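You operate a simulated robot arm through the tools that you are given. There is no shell and no other tool.

You run a simulated robot arm. Do the job below in one go: nothing can be reset, and whatever is moved stays where it is left.

JOB
The valve in the port drips: shut the green tap, unclamp it, add two turns of tape and rack it.
Fine: it ends in the blue rack with three turns in all.

The check looks at the end state, three seconds after you hand in, the way a careful person would. Anything else that was tipped, shoved, dropped, spilled or broken makes it a failure.

ROBOT AND FRAMES
A 7-joint arm with a two-finger parallel gripper, fixed in place. Base frame: the origin is on the floor under the middle of its stand, x ahead of it, y to its left, z up. Units: mm, degrees, N and s.
It reaches about 1247 mm from its shoulder. Its first joint turns from -132.0 to 132.0 degrees. Payload 3.91 kg.
The tool frame sits at the grasp point between the pads (the TCP): z along the fingers, y along the line on which they close. The tips reach 30 mm beyond it. Largest opening 110 mm; finger width 20, thickness 10; the body of the gripper, 48 by 112 mm, starts 55 mm behind the TCP.
Orientation is told as [roll, pitch, yaw] about the base's x, y, z axes, in that order, counted from this pose: with the fingers straight down and closing along the base's y, the tool's x points along the base's -x, its y along +y and its z along -z.

CONTROLS
- The arm moves only by the tool nudge_tool. Its argument "deltas" is text: rows parted by semicolons, each of 6 numbers parted by spaces: the shift along the tool's x, y, z in mm, then the turn, a rotation vector about the tool's x, y, z in degrees. In form: x y z wx wy wz; .... A call has 1 to 20 rows; each row is the pose to reach, as a shift and turn from the pose commanded when the call began, along the tool's axes at that moment. "grip" is the gripper command, from -1 (fully open) to 1 (shut), values between in proportion, set as the call begins (left out, the last holds). Each row takes 0.2 s and may step no farther than 50 mm and 8.6 degrees from the row before; otherwise, or with a gripper value out of range, the whole call is refused. Where a pose cannot be reached the arm comes as near as it can. A force on the tool above 40 N (or 10 N above the force at the start of the call, whichever is more), or a blocked arm, ends the call early, and 0.2 s more pass. The fingers move at their own pace (about 108 mm/s each) and stop on an object; they squeeze with about 43 N. The grip force told is the motor's: it shows also when the fingers shut on nothing. Time passes only in rows, and 0.2 s behind the last, so rows that repeat a pose let the fingers close. It gives the time, the measured TCP pose, the force on the tool (base axes), the opening and the grip force at its end, in the units of the frame above (readings bear some noise), with the torque about the TCP (base axes, N m) and any sound that the robot's microphone picked up.
- Cameras (640 x 400 px; columns grow to the right, rows downward): "scene" is fixed at [219.5, 500.3, 1604.6]; the picture's right is [-0.31, -0.95, 0.00], its down [-0.75, 0.24, -0.61] and it looks along [0.58, -0.19, -0.79] (base axes); focal length 353 px, centre (320, 200). "wrist" rides on the gripper at [72, 17, -103] in the tool frame; the picture's right is [-0.23, 0.97, 0.00], its down [-0.76, -0.18, -0.62] and it looks along [-0.61, -0.14, 0.78] (tool axes); focal length 222 px, centre (320, 200). There is no depth. A picture from a camera that has moved, and an enlarged one, comes with that camera's place and axes in the base frame and with its lens.
- camera(camera): a new picture of that camera. It takes no simulated time.
- enlarge(camera, box): a new picture of the part [left, top, right, bottom] of that camera's present view, enlarged. It takes no simulated time.
- sign_off(): hands the job in; it is judged then, once.

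Nothing tells you positions but the pictures and the camera data. Unless the task says otherwise, let go and move clear before handing in.

The tools are called as a command line: name --argument value ..., lists and objects as JSON in quotes. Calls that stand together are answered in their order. nudge_tool: Moves the arm, as the interface text tells. Its arguments: {"type":"object","properties":{"deltas":{"type":"string"},"grip":{"type":"number"}},"required":["deltas"]} The other tools are called the same way: camera (camera) takes a picture; enlarge (camera, box) takes an enlarged picture of a part of a camera's view; sign_off () hands the job in.

At the start:

```text
time: 0.0
eef_pos: [565.9, 324.8, 1290.2]
tool_rot: [0.0, 0.1, 0.0]
contact_force: [0.6, -0.7, -0.1]
ft_torque: [0.0, 0.0, -0.01]
grip_width: 109.9
finger_force: 0.2
```

scene: 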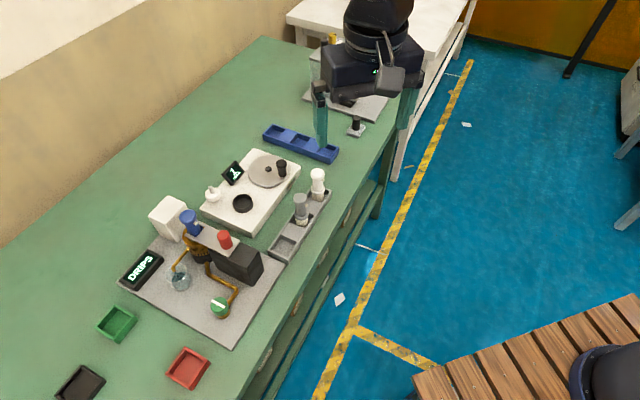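
wrist: 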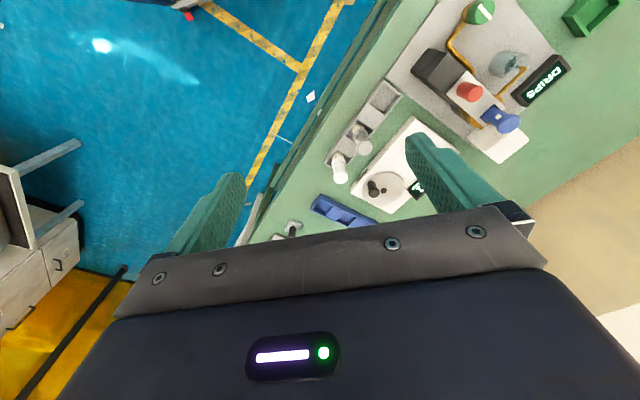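

I see a green bench with a valve rig (drips display, blue and red knobs, green tap), a taping station with a turntable and a counter display, a grey rack with valves and a blue rack. I'll enlarge the views to understand everything before moving.

enlarge --camera "scene" --box '[110, 190, 300, 350]'

enlarge --camera "scene" --box '[190, 110, 350, 260]'

enlarge --camera "scene" --box '[280, 20, 440, 170]'

enlarge --camera "wrist" --box '[380, 0, 620, 170]'

enlarge --camera "wrist" --box '[240, 70, 460, 250]'

```text
2.50 times, centred on (205, 270) of scene
camera zoom: at [219.5, 500.3, 1604.6], right [-0.31, -0.95, 0.0], down [-0.75, 0.24, -0.61], along [0.58, -0.19, -0.79], focal length 883 px, centre (608, 25)
```

zoom: 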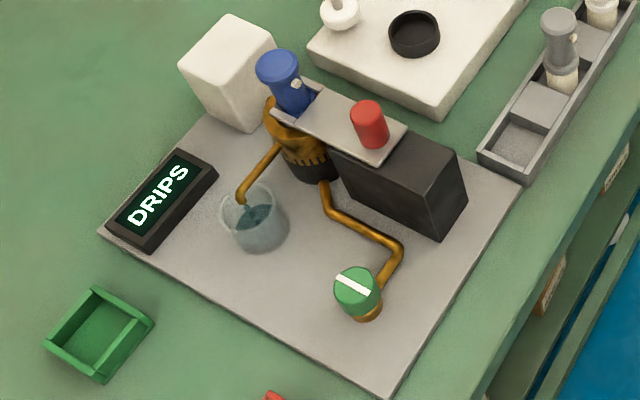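

```text
2.67 times, centred on (270, 185) of scene
camera zoom: at [219.5, 500.3, 1604.6], right [-0.31, -0.95, 0.0], down [-0.75, 0.24, -0.61], along [0.58, -0.19, -0.79], focal length 942 px, centre (453, 240)
```

zoom: 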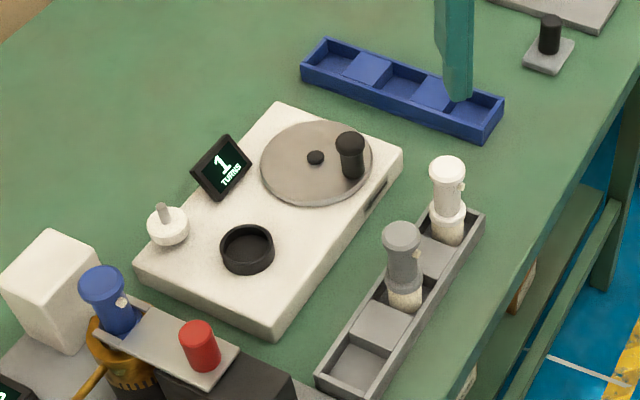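

```text
2.67 times, centred on (360, 95) of scene
camera zoom: at [219.5, 500.3, 1604.6], right [-0.31, -0.95, 0.0], down [-0.75, 0.24, -0.61], along [0.58, -0.19, -0.79], focal length 942 px, centre (213, 480)
```

zoom: 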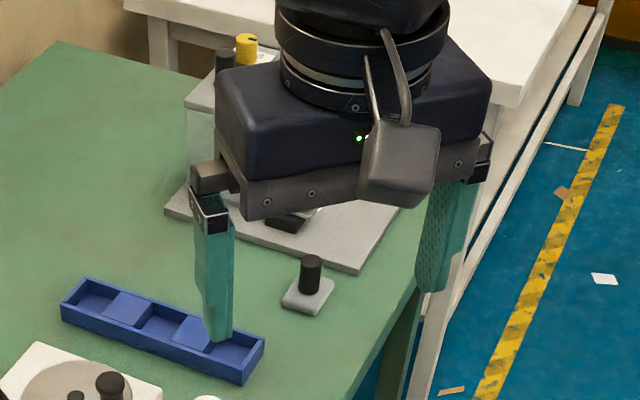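

```text
2.35 times, centred on (500, 85) of wrist
camera zoom: at [493.5, 342.3, 1393.7], right [0.23, 0.97, 0.0], down [0.76, -0.18, 0.62], along [0.61, -0.14, -0.78], focal length 523 px, centre (-104, 471)
```

zoom: 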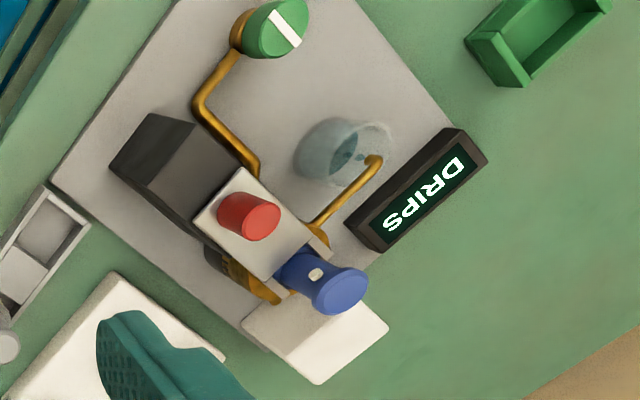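

```text
2.22 times, centred on (350, 160) of wrist
camera zoom: at [493.5, 342.3, 1393.7], right [0.23, 0.97, 0.0], down [0.76, -0.18, 0.62], along [0.61, -0.14, -0.78], focal length 494 px, centre (253, 289)
```

zoom: 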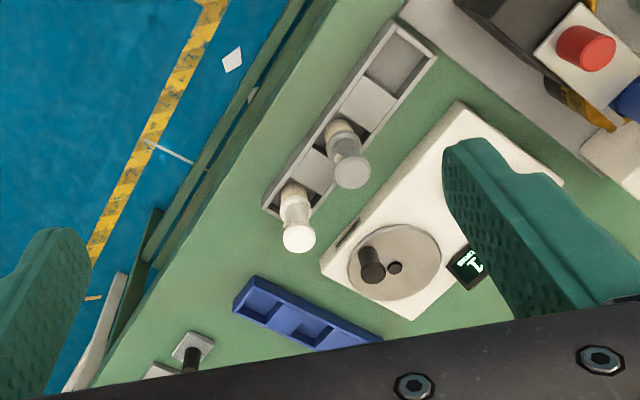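

The rig holds the blue valve at roughly (703, 629, 1004), with the red knob on a clamp fork at about (641, 567, 1005) and the green tap at about (545, 615, 890). I'll move the wrist camera over the rig for a better look.

nudge_tool --deltas "5 43 10 0 0 0; 10 86 20 0 0 0; 15 129 30 0 0 0; 20 172 39 0 0 0; 25 215 48 0 0 0; 30 258 58 0 0 0; 33 300 68 0 0 0; 35 343 77 0 0 0; 35 343 77 0 0 0" --grip -1

```text
time: 2.0
eef_pos: [532.4, 668.5, 1214.5]
tool_rot: [0.0, 0.1, 0.0]
contact_force: [-1.2, 0.2, 0.4]
ft_torque: [-0.01, 0.02, 0.01]
grip_width: 109.9
finger_force: 0.1
```

The arm moved as expected and is above the rig side of the bench. Next I take pictures from both cameras.

camera --camera "wrist"

camera --camera "scene"

enlarge --camera "wrist" --box '[220, 60, 440, 220]'

```text
taken
camera wrist: at [460.8, 686.3, 1318.1], right [0.23, 0.97, 0.0], down [0.76, -0.18, 0.62], along [0.61, -0.14, -0.78], focal length 222 px, centre (320, 200)
```

wrist: 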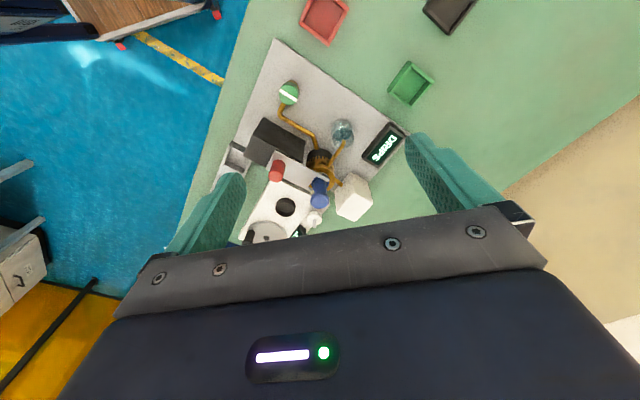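

```text
taken
```

scene: 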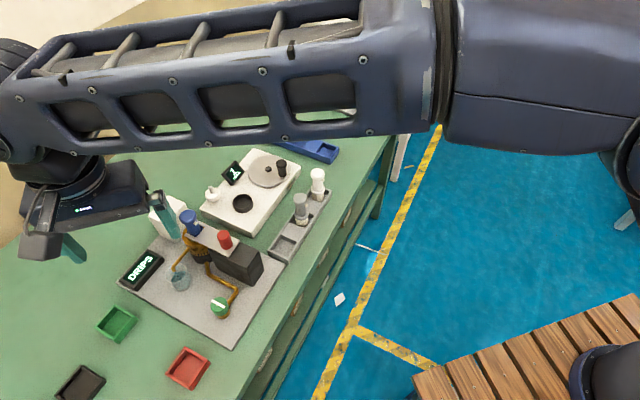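

```text
2.50 times, centred on (330, 140) of wrist
camera zoom: at [460.8, 686.3, 1318.1], right [0.23, 0.97, 0.0], down [0.76, -0.18, 0.62], along [0.61, -0.14, -0.78], focal length 555 px, centre (295, 350)
```

zoom: 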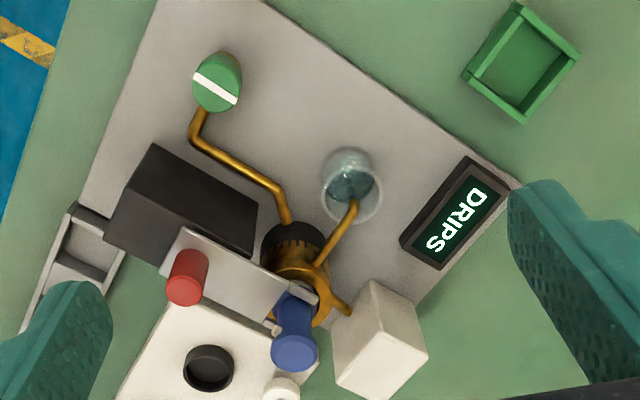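

The bench and rig are turned about 45° to the base; by triangulation the tap top is near (544, 612, 906), the plate top at z≈852, the valve top near (701, 629, 1010) and the red knob top near (643, 567, 1001). I'll bring the wrist camera down for a closer look at the tap.

nudge_tool --deltas "15 -7 40 0 0 0; 30 -15 80 0 0 0; 45 -22 120 0 0 0; 60 -30 160 0 0 0; 75 -37 200 0 0 0; 75 -37 200 0 0 0"

camera --camera "wrist"

enlarge --camera "wrist" --box '[200, 60, 440, 220]'

```text
time: 3.4
eef_pos: [455.4, 631.1, 1013.0]
tool_rot: [0.0, 0.0, -0.1]
contact_force: [-0.6, 0.9, 0.2]
ft_torque: [-0.02, -0.02, -0.03]
grip_width: 110.2
finger_force: 0.0
```

```text
taken
camera wrist: at [384.4, 647.8, 1117.0], right [0.23, 0.97, 0.0], down [0.76, -0.18, 0.62], along [0.61, -0.14, -0.78], focal length 222 px, centre (320, 200)
```

wrist: 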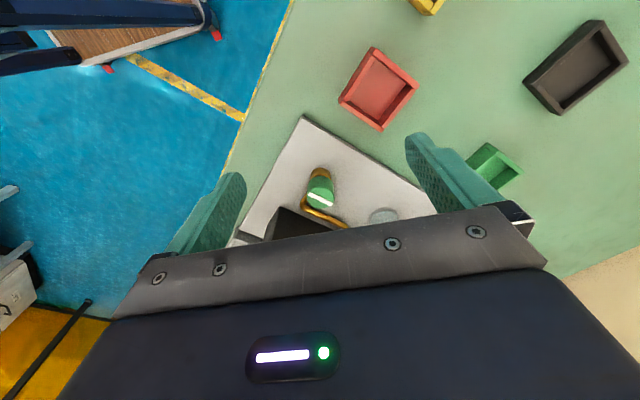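

```text
2.50 times, centred on (320, 140) of wrist
camera zoom: at [384.4, 647.8, 1117.0], right [0.23, 0.97, 0.0], down [0.76, -0.18, 0.62], along [0.61, -0.14, -0.78], focal length 555 px, centre (320, 350)
```

zoom: 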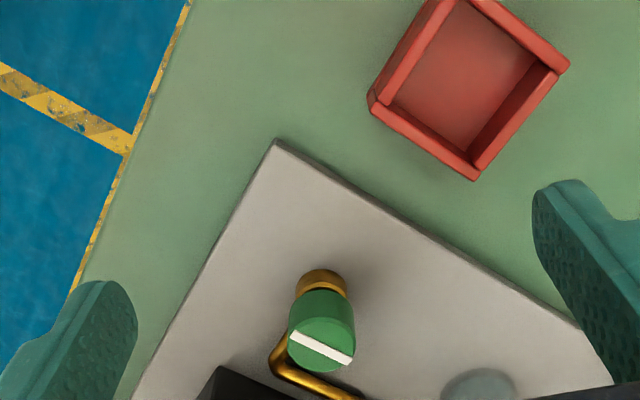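

The tap is a round green knob (about 34 mm across, top z≈910) with its white line at 45°, across the pipe outlet. I'll move the open gripper over it at a safe height and check alignment.

nudge_tool --deltas "-44 -10 0 0 0 0; -89 -20 0 0 0 0; -89 -20 40 0 0 0; -89 -20 40 0 0 0"

camera --camera "wrist"

enlarge --camera "wrist" --box '[200, 60, 440, 220]'

camera --camera "scene"

```text
time: 4.4
eef_pos: [545.6, 608.6, 971.5]
tool_rot: [0.0, 0.0, 0.0]
contact_force: [-0.4, 0.4, -0.5]
ft_torque: [0.04, -0.04, 0.0]
grip_width: 110.0
finger_force: 0.2
```

```text
taken
camera wrist: at [474.7, 625.9, 1075.4], right [0.23, 0.97, 0.0], down [0.76, -0.18, 0.62], along [0.61, -0.14, -0.78], focal length 222 px, centre (320, 200)
```

wrist: 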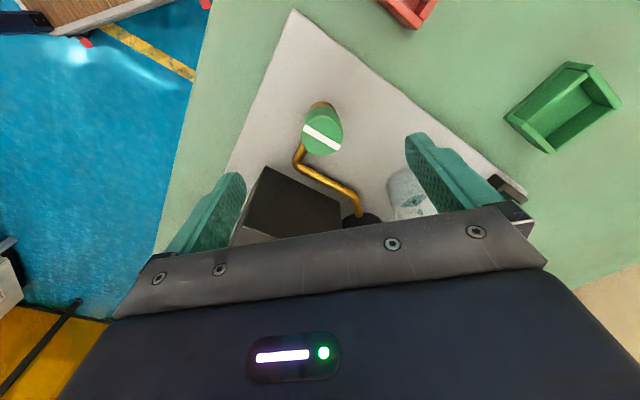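

```text
2.50 times, centred on (320, 140) of wrist
camera zoom: at [474.7, 625.9, 1075.4], right [0.23, 0.97, 0.0], down [0.76, -0.18, 0.62], along [0.61, -0.14, -0.78], focal length 555 px, centre (320, 350)
```

zoom: 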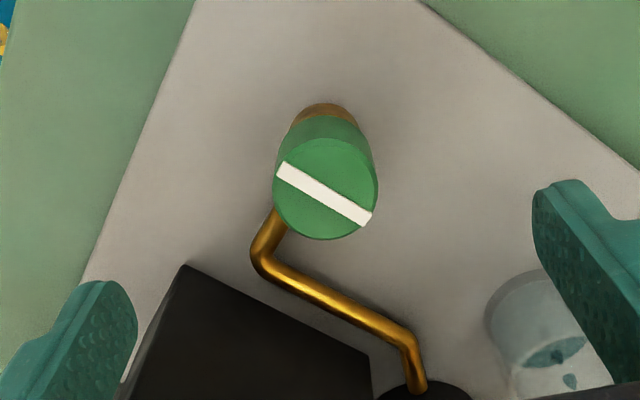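

```text
taken
```

scene: 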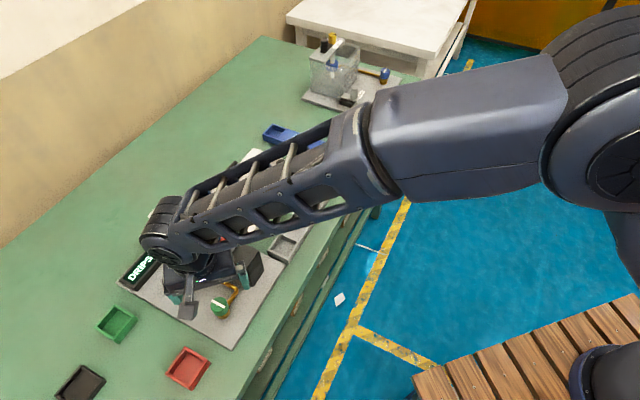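

The tap knob is nearly centred under the gripper at about (545.5, 610.5); the block wall is 80 mm away, so the gripper has room to turn. I'll descend around the knob and close on it.

nudge_tool --deltas "0 2 20 0 0 0; 0 2 40 0 0 0; 0 2 55 0 0 0; 0 2 62 0 0 0; 0 2 62 0 0 0"

nudge_tool --deltas "0 0 0 0 0 0; 0 0 0 0 0 0; 0 0 0 0 0 0; 0 0 0 0 0 0" --grip 1

camera --camera "wrist"

```text
time: 5.6
eef_pos: [543.8, 612.9, 910.5]
tool_rot: [0.1, 0.0, 0.0]
contact_force: [-0.1, 1.2, -0.2]
ft_torque: [-0.02, 0.0, -0.03]
grip_width: 110.1
finger_force: 0.1
```

```text
time: 6.6
eef_pos: [545.0, 611.2, 910.0]
tool_rot: [-0.1, 0.0, 0.1]
contact_force: [-2.9, -13.3, 1.1]
ft_torque: [-0.15, 0.02, 0.05]
grip_width: 31.6
finger_force: 45.1
```

```text
taken
camera wrist: at [473.1, 628.8, 1014.0], right [0.23, 0.97, 0.0], down [0.76, -0.18, 0.62], along [0.61, -0.14, -0.78], focal length 222 px, centre (320, 200)
```

wrist: 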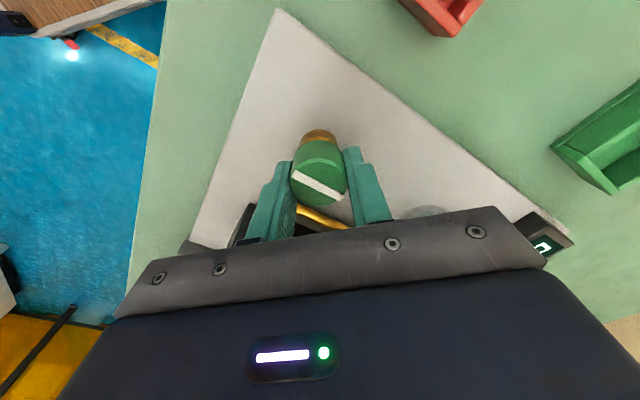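

The fingers hold the green knob (31.6 mm). I'll shift slightly to relieve the side force and try a small clockwise turn, watching torque.

nudge_tool --deltas "0 -1.5 0 0 0 0; 0 -1.5 0 0 0 8; 0 -1.5 0 0 0 16; 0 -1.5 0 0 0 16"

enlarge --camera "wrist" --box '[220, 80, 420, 240]'

enlarge --camera "scene" --box '[100, 190, 300, 350]'

```text
time: 7.6
eef_pos: [544.5, 611.5, 910.8]
tool_rot: [0.0, 0.0, -16.1]
contact_force: [3.0, -15.9, -6.3]
ft_torque: [-0.07, -1.26, 0.07]
grip_width: 31.9
finger_force: 45.0
```

```text
2.50 times, centred on (320, 160) of wrist
camera zoom: at [480.5, 647.3, 1014.0], right [0.49, 0.87, 0.0], down [0.68, -0.38, 0.62], along [0.54, -0.31, -0.78], focal length 555 px, centre (320, 300)
```

zoom: 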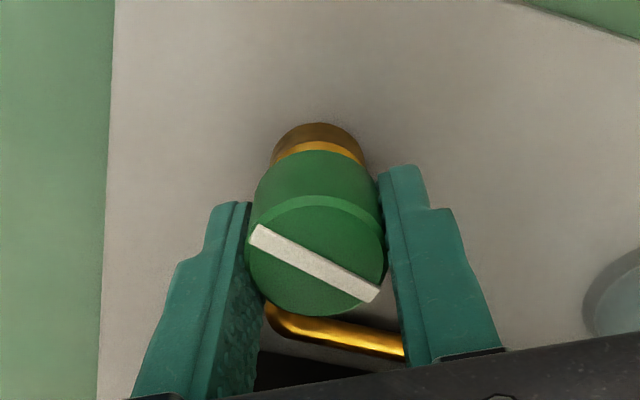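

```text
2.50 times, centred on (200, 270) of scene
camera zoom: at [219.5, 500.3, 1604.6], right [-0.31, -0.95, 0.0], down [-0.75, 0.24, -0.61], along [0.58, -0.19, -0.79], focal length 883 px, centre (620, 25)
```

zoom: 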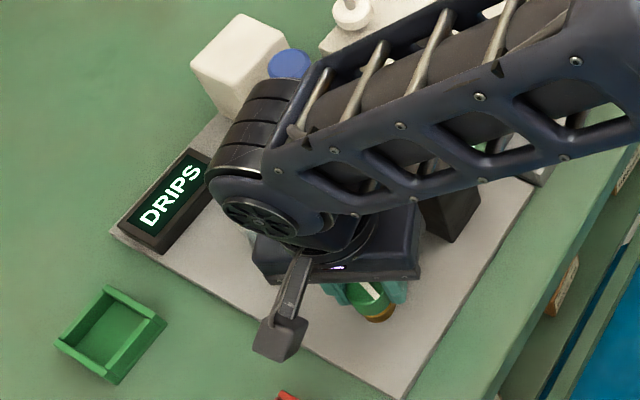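

The knob turned with the gripper with almost no resisting torque. I'll continue clockwise in stages and watch the display.

nudge_tool --deltas "0 -1 0 0 0 8; 0 -1 0 0 0 16; 0 -1 0 0 0 24; 0 -1 0 0 0 32; 0 -1 0 0 0 32"

enlarge --camera "wrist" --box '[220, 80, 420, 240]'

enlarge --camera "scene" --box '[100, 190, 300, 350]'

```text
time: 8.8
eef_pos: [541.8, 609.3, 911.6]
tool_rot: [0.0, 0.0, -48.1]
contact_force: [-9.0, -35.4, -5.7]
ft_torque: [-0.39, -0.76, 0.1]
grip_width: 31.9
finger_force: 45.2
```

```text
2.50 times, centred on (320, 160) of wrist
camera zoom: at [508.8, 674.8, 1014.0], right [0.88, 0.48, 0.0], down [0.38, -0.68, 0.62], along [0.3, -0.55, -0.78], focal length 555 px, centre (320, 300)
```

zoom: 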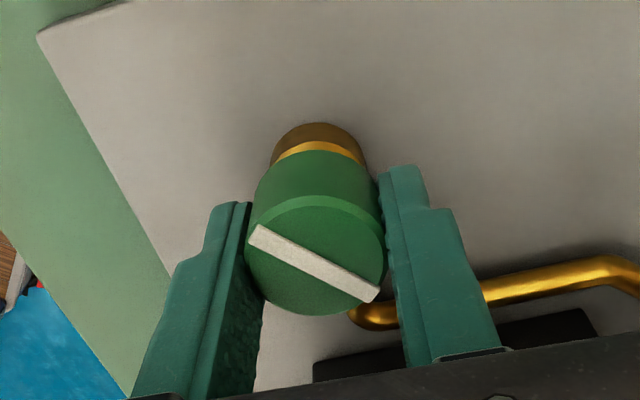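

```text
2.50 times, centred on (200, 270) of scene
camera zoom: at [219.5, 500.3, 1604.6], right [-0.31, -0.95, 0.0], down [-0.75, 0.24, -0.61], along [0.58, -0.19, -0.79], focal length 883 px, centre (620, 25)
```

zoom: 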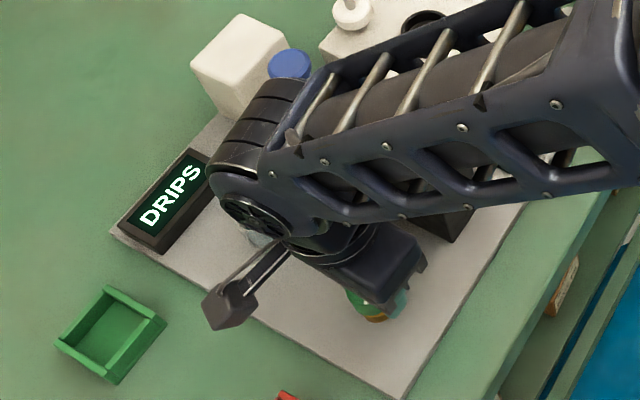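

The knob follows the gripper but a side force has built up, since my grip is slightly off the tap's axis. I'll shift the tool a little toward -y to relieve it before continuing.

nudge_tool --deltas "-1.5 -1.2 0 0 0 0; -1.5 -1.2 0 0 0 0"

```text
time: 9.4
eef_pos: [543.7, 609.9, 910.8]
tool_rot: [0.0, 0.1, -48.1]
contact_force: [-5.8, -17.9, -16.5]
ft_torque: [-0.25, -0.62, 0.03]
grip_width: 31.8
finger_force: 44.5
```

nudge_tool --deltas "-1.4 -1.3 -1 0 0 0; -1.4 -1.3 -1 0 0 0"

```text
time: 10.0
eef_pos: [543.8, 609.4, 909.8]
tool_rot: [0.3, 0.1, -47.9]
contact_force: [10.6, 14.0, -12.9]
ft_torque: [-0.23, 0.14, -0.05]
grip_width: 32.2
finger_force: 45.0
stopped in row 2: the force on the tool passed its limit at 41 N (the readings are from after the stop); the commanded pose is now the measured one
```

nudge_tool --deltas "0.2 0.7 0.8 0 0 0; 0.2 0.7 0.8 0 0 8; 0 0.7 0.8 0 0 16; 0 0.7 0.8 0 0 16"

```text
time: 11.0
eef_pos: [542.5, 608.2, 911.5]
tool_rot: [-0.1, 0.1, -64.0]
contact_force: [-13.9, -3.3, 1.8]
ft_torque: [-0.2, 0.6, 0.01]
grip_width: 31.7
finger_force: 45.1
```

nudge_tool --deltas "0.2 -1.1 0 0 0 0; 0.2 -1.1 0 0 0 8; 0.2 -1.1 0 0 0 16; 0.2 -1.1 0 0 0 16"

enlarge --camera "wrist" --box '[220, 80, 420, 240]'

enlarge --camera "scene" --box '[100, 190, 300, 350]'

```text
time: 12.0
eef_pos: [541.4, 608.4, 910.3]
tool_rot: [0.0, 0.2, -80.0]
contact_force: [-21.1, -10.3, 2.0]
ft_torque: [0.03, 0.43, 0.1]
grip_width: 31.6
finger_force: 45.3
```

```text
2.50 times, centred on (320, 160) of wrist
camera zoom: at [546.9, 682.6, 1014.4], right [1.0, -0.06, 0.0], down [-0.04, -0.78, 0.62], along [-0.03, -0.62, -0.78], focal length 555 px, centre (320, 300)
```

zoom: 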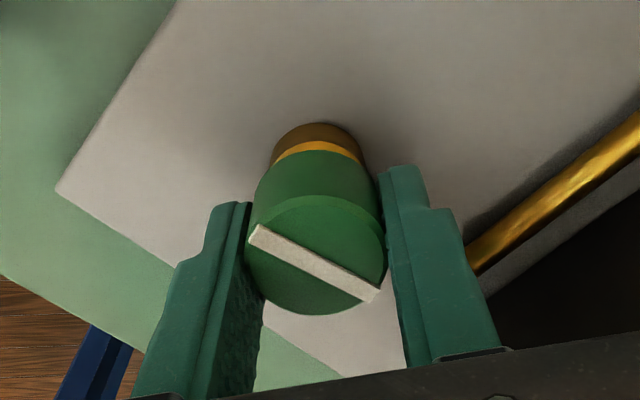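

```text
2.50 times, centred on (200, 270) of scene
camera zoom: at [219.5, 500.3, 1604.6], right [-0.31, -0.95, 0.0], down [-0.75, 0.24, -0.61], along [0.58, -0.19, -0.79], focal length 883 px, centre (620, 25)
```

zoom: 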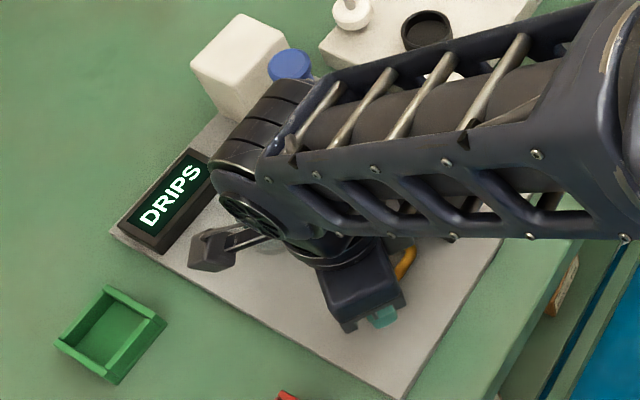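

The knob has turned about 80° clockwise with the line following; the display still says DRIPS. I'll ease the side force and go on to 90°.

nudge_tool --deltas "-0.5 -1.6 0 0 0 0; -0.5 -1.6 0 0 0 5; -0.5 -1.6 0 0 0 10; -0.5 -1.6 0 0 0 10; -0.5 -1.6 0 0 0 10"

enlarge --camera "wrist" --box '[220, 80, 420, 240]'

enlarge --camera "scene" --box '[100, 190, 300, 350]'

```text
time: 13.2
eef_pos: [541.9, 608.2, 911.8]
tool_rot: [0.1, 0.1, -89.9]
contact_force: [-1.2, 11.7, -13.3]
ft_torque: [1.11, 0.07, 0.02]
grip_width: 31.9
finger_force: 44.8
```

```text
2.50 times, centred on (320, 160) of wrist
camera zoom: at [559.0, 680.6, 1014.5], right [0.97, -0.23, 0.0], down [-0.18, -0.76, 0.62], along [-0.14, -0.6, -0.78], focal length 555 px, centre (320, 300)
```

zoom: 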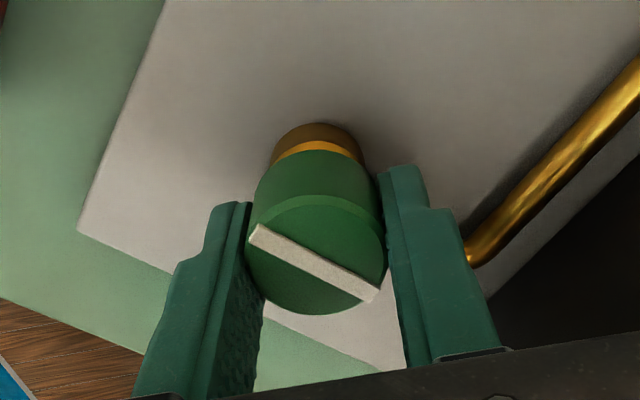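

```text
2.50 times, centred on (200, 270) of scene
camera zoom: at [219.5, 500.3, 1604.6], right [-0.31, -0.95, 0.0], down [-0.75, 0.24, -0.61], along [0.58, -0.19, -0.79], focal length 883 px, centre (620, 25)
```

zoom: 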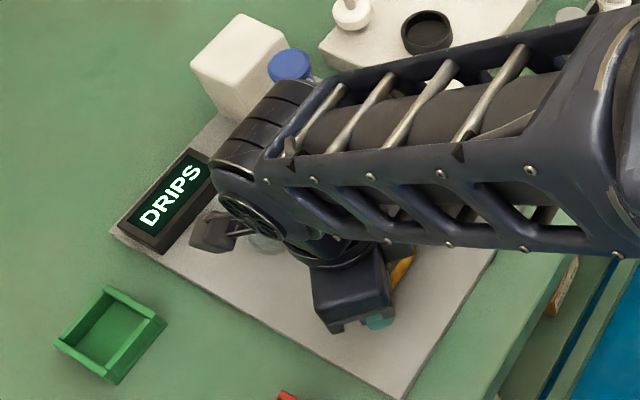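

The line now points along the pipe outlet, 90° from where it began, with no stop felt. I'll wait a moment and check whether the dripping or the display changes.

nudge_tool --deltas "0 0 0.5 0 0 0; 0 0 0.5 0 0 0; 0 0 0.5 0 0 0; 0 0 0.5 0 0 0; 0 0 0.5 0 0 0; 0 0 0.5 0 0 0"

enlarge --camera "scene" --box '[100, 190, 300, 350]'

camera --camera "wrist"

```text
time: 14.6
eef_pos: [541.6, 608.8, 910.6]
tool_rot: [0.1, 0.2, -90.0]
contact_force: [7.8, 12.5, 2.0]
ft_torque: [-1.03, 0.27, -0.04]
grip_width: 32.0
finger_force: 45.1
```

```text
2.50 times, centred on (200, 270) of scene
camera zoom: at [219.5, 500.3, 1604.6], right [-0.31, -0.95, 0.0], down [-0.75, 0.24, -0.61], along [0.58, -0.19, -0.79], focal length 883 px, centre (620, 25)
```

zoom: 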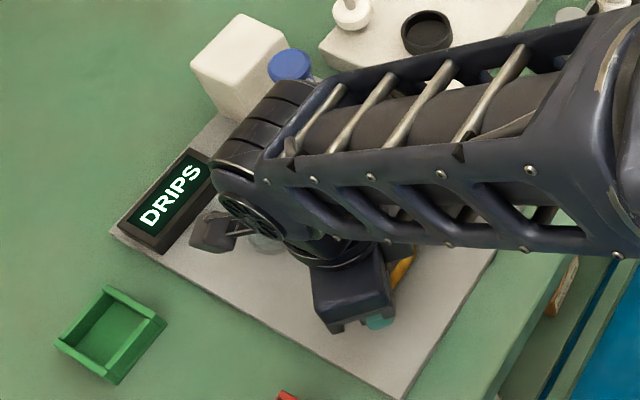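

```text
taken
camera wrist: at [559.0, 680.5, 1014.5], right [0.97, -0.23, 0.0], down [-0.18, -0.76, 0.62], along [-0.14, -0.6, -0.78], focal length 222 px, centre (320, 200)
```

wrist: 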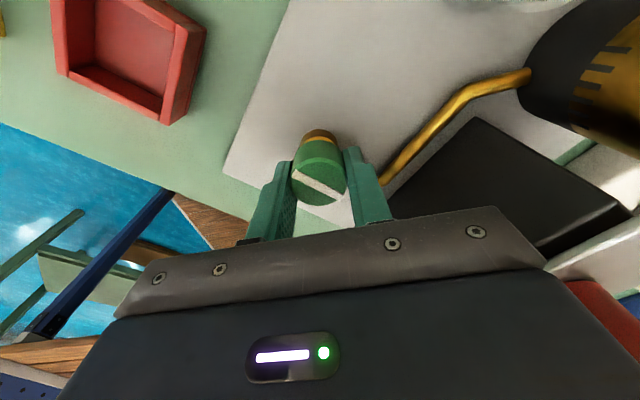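

Still DRIPS and still free to turn, so the tap likely needs more than a quarter turn. I'll continue clockwise.

nudge_tool --deltas "0 0.5 0 0 0 8; 0 0.5 0 0 0 16; 0 0.5 0 0 0 16"

enlarge --camera "scene" --box '[100, 190, 300, 350]'

```text
time: 15.4
eef_pos: [538.7, 607.9, 910.0]
tool_rot: [-0.1, 0.1, -106.0]
contact_force: [-13.1, -2.4, 6.5]
ft_torque: [-0.2, -0.3, 0.59]
grip_width: 33.0
finger_force: 45.4
```

```text
2.50 times, centred on (200, 270) of scene
camera zoom: at [219.5, 500.3, 1604.6], right [-0.31, -0.95, 0.0], down [-0.75, 0.24, -0.61], along [0.58, -0.19, -0.79], focal length 883 px, centre (620, 25)
```

zoom: 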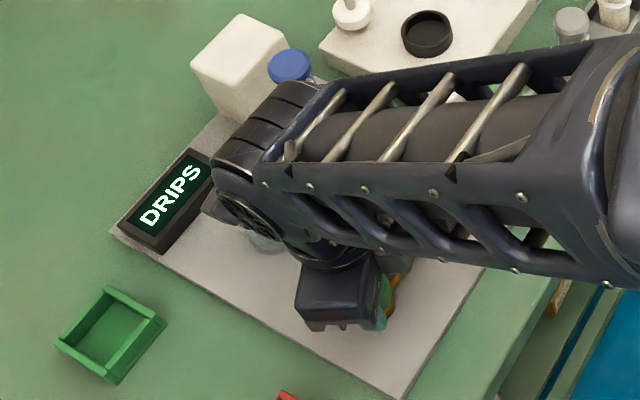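

I now feel a stop (0.6 N·m) near 90° clockwise. Let me back off the excess and look at the knob and the outlet for drips.

nudge_tool --deltas "0 0 0 0 0 -8; 0 0 0 0 0 -8"

enlarge --camera "wrist" --box '[220, 80, 420, 240]'

enlarge --camera "scene" --box '[120, 210, 220, 290]'

```text
time: 16.0
eef_pos: [538.8, 607.0, 910.7]
tool_rot: [0.0, 0.1, -97.8]
contact_force: [-14.2, -6.9, 1.5]
ft_torque: [0.1, -0.19, 0.04]
grip_width: 32.9
finger_force: 45.0
```

```text
2.50 times, centred on (320, 160) of wrist
camera zoom: at [568.4, 676.9, 1013.9], right [0.93, -0.36, 0.0], down [-0.28, -0.73, 0.62], along [-0.22, -0.58, -0.78], focal length 555 px, centre (320, 300)
```

zoom: 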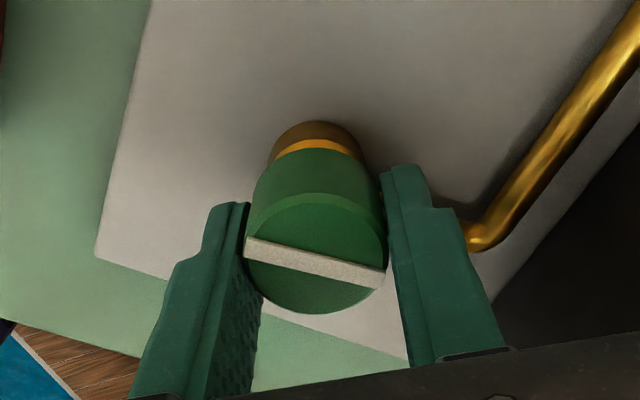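

```text
5.00 times, centred on (170, 250) of scene
camera zoom: at [219.5, 500.3, 1604.6], right [-0.31, -0.95, 0.0], down [-0.75, 0.24, -0.61], along [0.58, -0.19, -0.79], focal length 1766 px, centre (1070, -50)
```

zoom: 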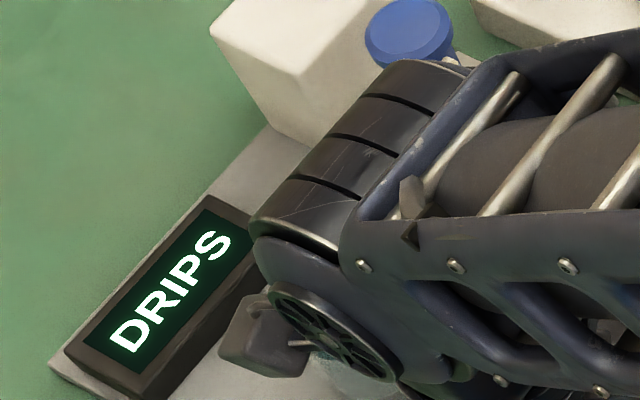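

The knob slipped at a stop around 90° clockwise. I'll release, rise and look at the rig without the arm in the way.

nudge_tool --deltas "0 0 0 0 0 0; 0 0 0 0 0 0; 0 0 0 0 0 0" --grip -0.2

nudge_tool --deltas "0 0 -40 0 0 0; 0 0 -80 0 0 0; 0 0 -120 0 0 0; 0 0 -120 0 0 0"

enlarge --camera "wrist" --box '[160, 0, 640, 260]'

enlarge --camera "scene" --box '[100, 190, 300, 350]'

```text
time: 16.8
eef_pos: [542.6, 607.6, 910.1]
tool_rot: [-0.1, 0.1, -97.9]
contact_force: [-0.1, 0.8, 0.2]
ft_torque: [0.06, 0.06, 0.0]
grip_width: 66.1
finger_force: 0.0
```

```text
time: 17.8
eef_pos: [541.1, 607.5, 1031.2]
tool_rot: [0.0, 0.2, -97.9]
contact_force: [-0.1, 0.3, 0.2]
ft_torque: [0.01, 0.01, 0.0]
grip_width: 66.1
finger_force: 0.1
```

```text
1.33 times, centred on (400, 130) of wrist
camera zoom: at [568.8, 677.5, 1134.3], right [0.93, -0.36, 0.0], down [-0.28, -0.73, 0.62], along [-0.22, -0.58, -0.78], focal length 296 px, centre (213, 293)
```

zoom: 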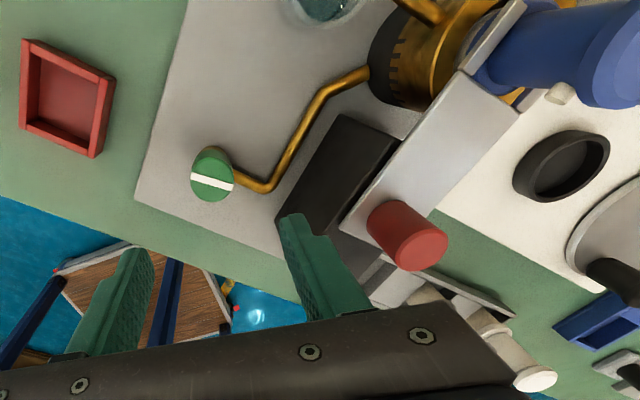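

```text
2.50 times, centred on (200, 270) of scene
camera zoom: at [219.5, 500.3, 1604.6], right [-0.31, -0.95, 0.0], down [-0.75, 0.24, -0.61], along [0.58, -0.19, -0.79], focal length 883 px, centre (620, 25)
```

zoom: 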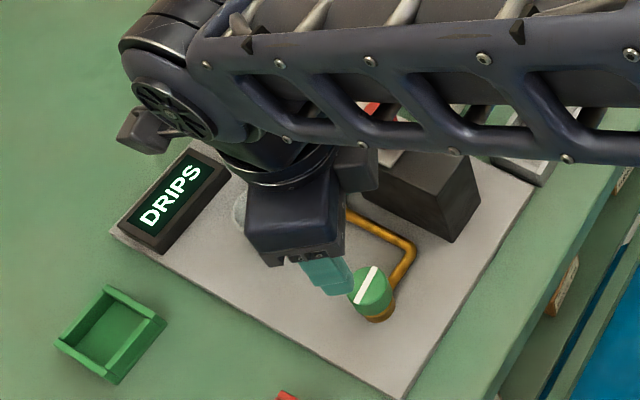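

The white line now lies along the outlet pipe but the display still reads DRIPS. I'll move the arm out of the way to see the spout and beaker properly.

nudge_tool --deltas "0 0 -40 0 0 0; -25 6 -60 0 0 -8.2; -50 12 -80 0 0 -16.4; -75 18 -100 0 0 -24.6; -100 24 -120 0 0 -32.8; -125 30 -140 0 0 -41; -150 36 -160 0 0 -49.2; -175 42 -180 0 0 -57.4; -200 48 -200 0 0 -65.6; -225 54 -220 0 0 -73.8; -250 60 -240 0 0 -82; -276 63 -260 0 0 -90; -276 63 -260 0 0 -97.9"

camera --camera "scene"

enlarge --camera "scene" --box '[120, 210, 270, 330]'

camera --camera "wrist"

```text
time: 20.6
eef_pos: [565.5, 324.0, 1289.0]
tool_rot: [0.3, 0.0, 0.1]
contact_force: [-0.8, 0.5, -0.4]
ft_torque: [-0.01, 0.0, 0.02]
grip_width: 66.2
finger_force: 0.0
```

```text
taken
```

scene: 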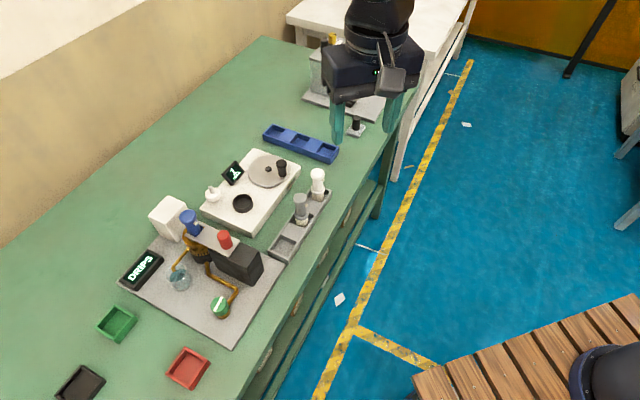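

```text
3.33 times, centred on (195, 270) of scene
camera zoom: at [219.5, 500.3, 1604.6], right [-0.31, -0.95, 0.0], down [-0.75, 0.24, -0.61], along [0.58, -0.19, -0.79], focal length 1177 px, centre (737, -33)
```

zoom: 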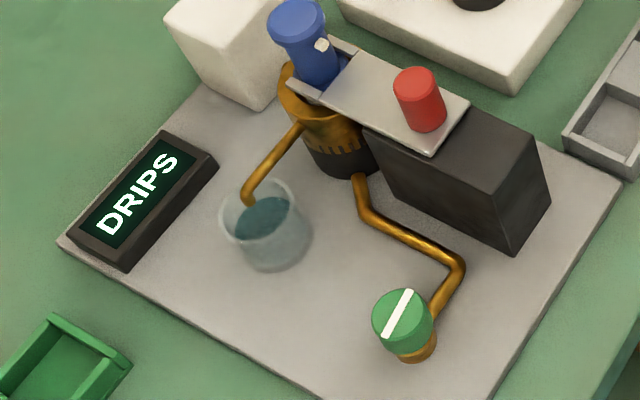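

```text
taken
camera wrist: at [494.5, 340.8, 1391.8], right [0.23, 0.97, 0.0], down [0.76, -0.18, 0.62], along [0.61, -0.14, -0.78], focal length 222 px, centre (320, 200)
```

wrist: 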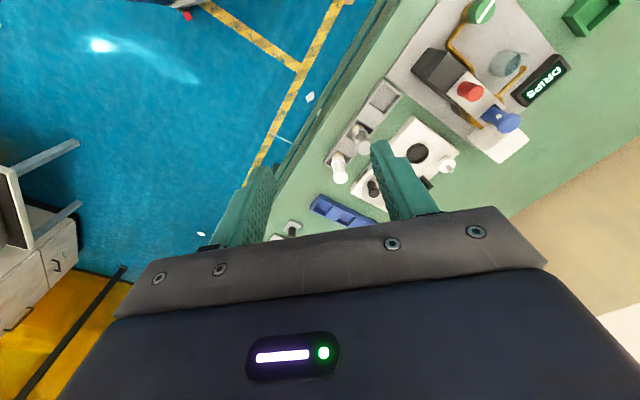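

The tap's line is along the pipe now, display still DRIPS. I'll wait in small steps and enlarge the spout to see whether drops still fall.

nudge_tool --deltas "0 0 0 0 0 0"

enlarge --camera "scene" --box '[160, 240, 220, 290]'

nudge_tool --deltas "0 0 0 0 0 0; 0 0 0 0 0 0"

enlarge --camera "scene" --box '[160, 240, 220, 290]'

nudge_tool --deltas "0 0 0 0 0 0; 0 0 0 0 0 0; 0 0 0 0 0 0"

enlarge --camera "scene" --box '[110, 210, 270, 310]'

```text
time: 21.0
eef_pos: [565.6, 324.5, 1289.5]
tool_rot: [0.2, 0.0, -0.1]
contact_force: [0.3, -0.3, -0.3]
ft_torque: [-0.01, 0.0, -0.02]
grip_width: 66.0
finger_force: 0.1
```

```text
8.00 times, centred on (190, 265) of scene
camera zoom: at [219.5, 500.3, 1604.6], right [-0.31, -0.95, 0.0], down [-0.75, 0.24, -0.61], along [0.58, -0.19, -0.79], focal length 2826 px, centre (1360, -320)
```

zoom: 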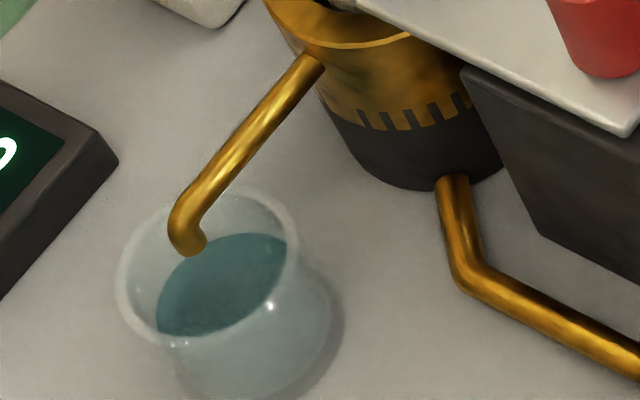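

```text
time: 21.6
eef_pos: [565.0, 324.8, 1288.9]
tool_rot: [0.2, 0.0, -0.1]
contact_force: [-0.4, 0.4, 0.2]
ft_torque: [0.0, 0.0, 0.01]
grip_width: 65.9
finger_force: 0.0
```

```text
8.00 times, centred on (190, 265) of scene
camera zoom: at [219.5, 500.3, 1604.6], right [-0.31, -0.95, 0.0], down [-0.75, 0.24, -0.61], along [0.58, -0.19, -0.79], focal length 2826 px, centre (1360, -320)
```

zoom: 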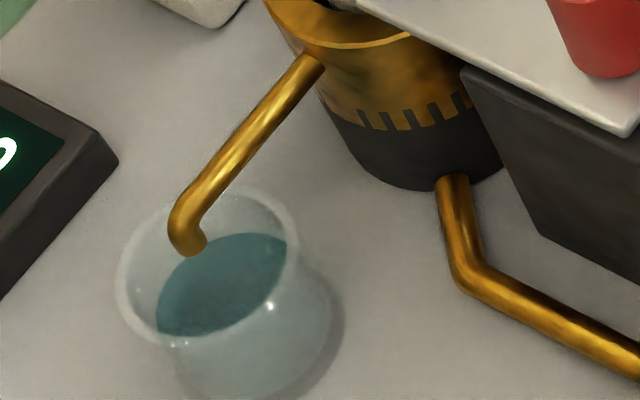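

```text
time: 22.4
eef_pos: [566.7, 325.4, 1288.5]
tool_rot: [0.2, 0.0, -0.1]
contact_force: [0.4, 0.6, 0.0]
ft_torque: [-0.02, 0.02, 0.02]
grip_width: 65.8
finger_force: 0.1
```

```text
4.00 times, centred on (190, 260) of scene
camera zoom: at [219.5, 500.3, 1604.6], right [-0.31, -0.95, 0.0], down [-0.75, 0.24, -0.61], along [0.58, -0.19, -0.79], focal length 1413 px, centre (840, -40)
```

zoom: 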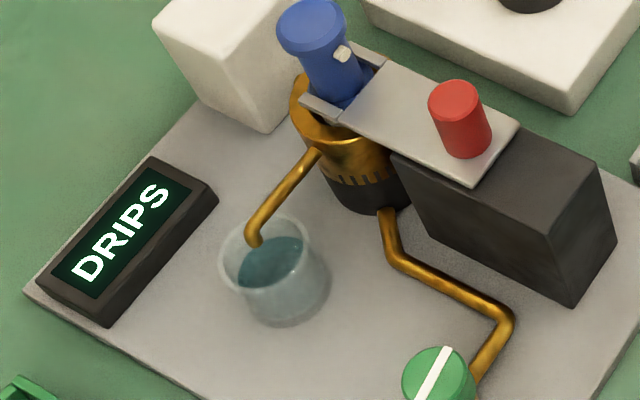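

No drop is seen in these three samples, though one was visible earlier at t=4.4. I'll sample a few more times.

nudge_tool --deltas "0 0 0 0 0 0"

enlarge --camera "scene" --box '[160, 240, 220, 290]'

nudge_tool --deltas "0 0 0 0 0 0"

enlarge --camera "scene" --box '[160, 240, 220, 290]'

nudge_tool --deltas "0 0 0 0 0 0"

enlarge --camera "scene" --box '[160, 240, 220, 290]'

enlarge --camera "wrist" --box '[440, 0, 600, 110]'

```text
time: 22.8
eef_pos: [565.1, 323.6, 1289.9]
tool_rot: [0.2, 0.0, -0.1]
contact_force: [0.2, 0.0, -0.6]
ft_torque: [0.01, 0.0, 0.0]
grip_width: 66.2
finger_force: 0.0
```

```text
8.00 times, centred on (190, 265) of scene
camera zoom: at [219.5, 500.3, 1604.6], right [-0.31, -0.95, 0.0], down [-0.75, 0.24, -0.61], along [0.58, -0.19, -0.79], focal length 2826 px, centre (1360, -320)
```

zoom: 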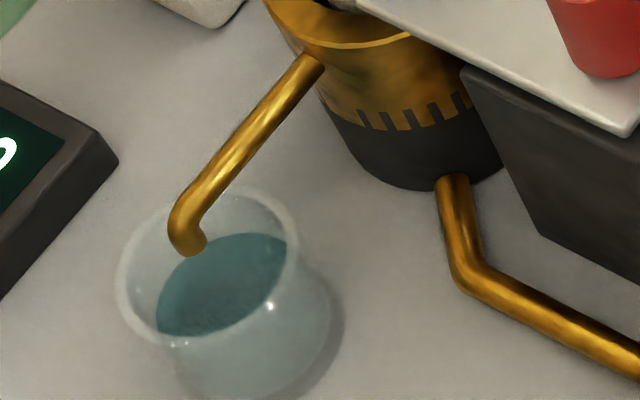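

```text
time: 23.2
eef_pos: [565.1, 323.6, 1288.8]
tool_rot: [0.2, 0.0, -0.1]
contact_force: [1.2, 0.7, 0.1]
ft_torque: [0.02, 0.01, 0.01]
grip_width: 65.9
finger_force: 0.0
```

```text
8.00 times, centred on (190, 265) of scene
camera zoom: at [219.5, 500.3, 1604.6], right [-0.31, -0.95, 0.0], down [-0.75, 0.24, -0.61], along [0.58, -0.19, -0.79], focal length 2826 px, centre (1360, -320)
```

zoom: 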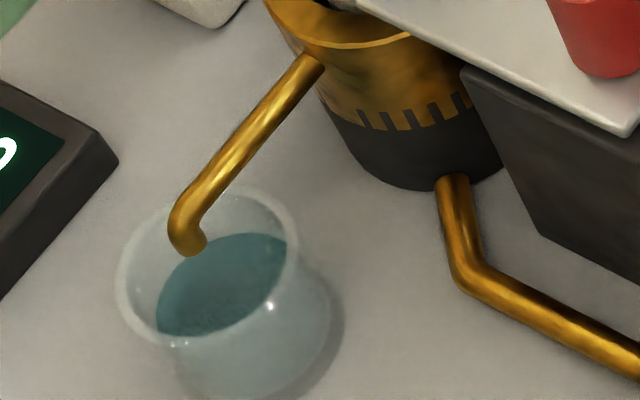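

```text
time: 23.6
eef_pos: [565.9, 323.8, 1288.8]
tool_rot: [0.2, 0.0, -0.1]
contact_force: [0.3, -0.5, 0.7]
ft_torque: [-0.01, 0.03, 0.01]
grip_width: 65.9
finger_force: 0.1
```

```text
8.00 times, centred on (190, 265) of scene
camera zoom: at [219.5, 500.3, 1604.6], right [-0.31, -0.95, 0.0], down [-0.75, 0.24, -0.61], along [0.58, -0.19, -0.79], focal length 2826 px, centre (1360, -320)
```

zoom: 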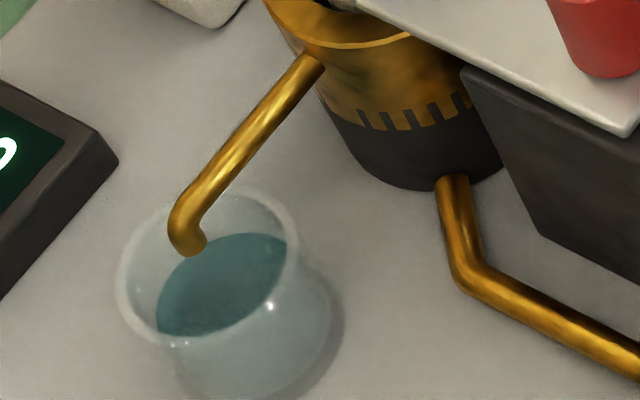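

```text
3.64 times, centred on (520, 55) of wrist
camera zoom: at [494.7, 341.0, 1391.8], right [0.23, 0.97, 0.0], down [0.76, -0.18, 0.62], along [0.61, -0.14, -0.78], focal length 808 px, centre (-407, 727)
```

zoom: 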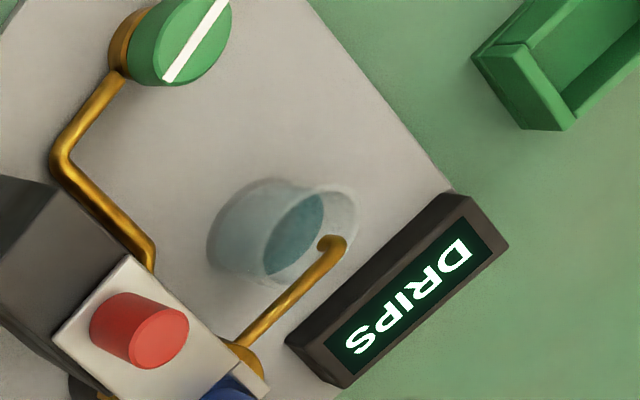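

No drops appear in any of the samples now, and the knob has gone a full 90° to its stop, so the tap may well be shut even though the label still reads DRIPS. I'll bring the wrist camera close to the spout and the clamp to confirm before unclamping anything.

nudge_tool --deltas "1 40 -10 0 0 0; 3 85 -10 0 0 0; 5 130 0 0 0 0; 6 175 20 0 0 0; 8 218 45 0 0 0; 9 255 78 0 0 0; 10 290 112 0 0 0; 11 320 150 0 0 0; 11.5 345 190 0 0 0; 11.5 371 229 0 0 0; 11.5 371 229 0 0 0"

camera --camera "wrist"

enlarge --camera "wrist" --box '[240, 60, 420, 220]'

```text
time: 26.0
eef_pos: [555.3, 697.6, 1060.9]
tool_rot: [0.2, 0.0, -0.2]
contact_force: [0.2, 0.6, -0.4]
ft_torque: [0.01, -0.01, -0.03]
grip_width: 66.0
finger_force: 0.1
```

```text
taken
camera wrist: at [484.3, 715.3, 1165.0], right [0.23, 0.97, 0.0], down [0.76, -0.18, 0.62], along [0.61, -0.14, -0.78], focal length 222 px, centre (320, 200)
```

wrist: 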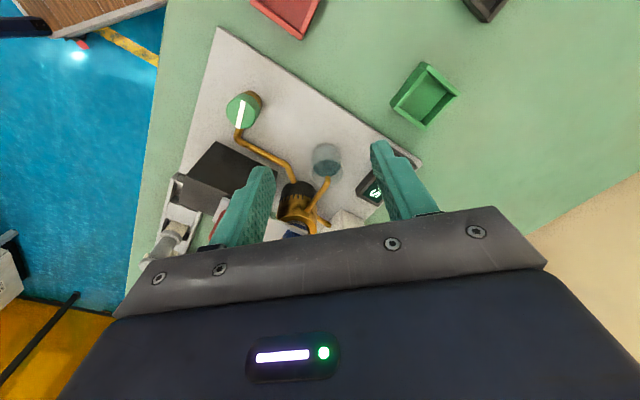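

```text
2.50 times, centred on (330, 140) of wrist
camera zoom: at [484.3, 715.3, 1165.0], right [0.23, 0.97, 0.0], down [0.76, -0.18, 0.62], along [0.61, -0.14, -0.78], focal length 555 px, centre (295, 350)
```

zoom: 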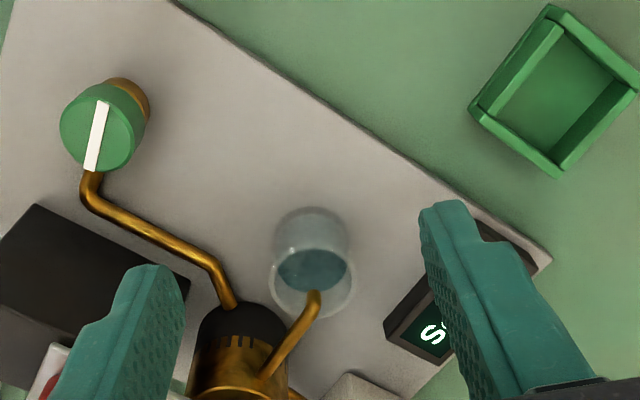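

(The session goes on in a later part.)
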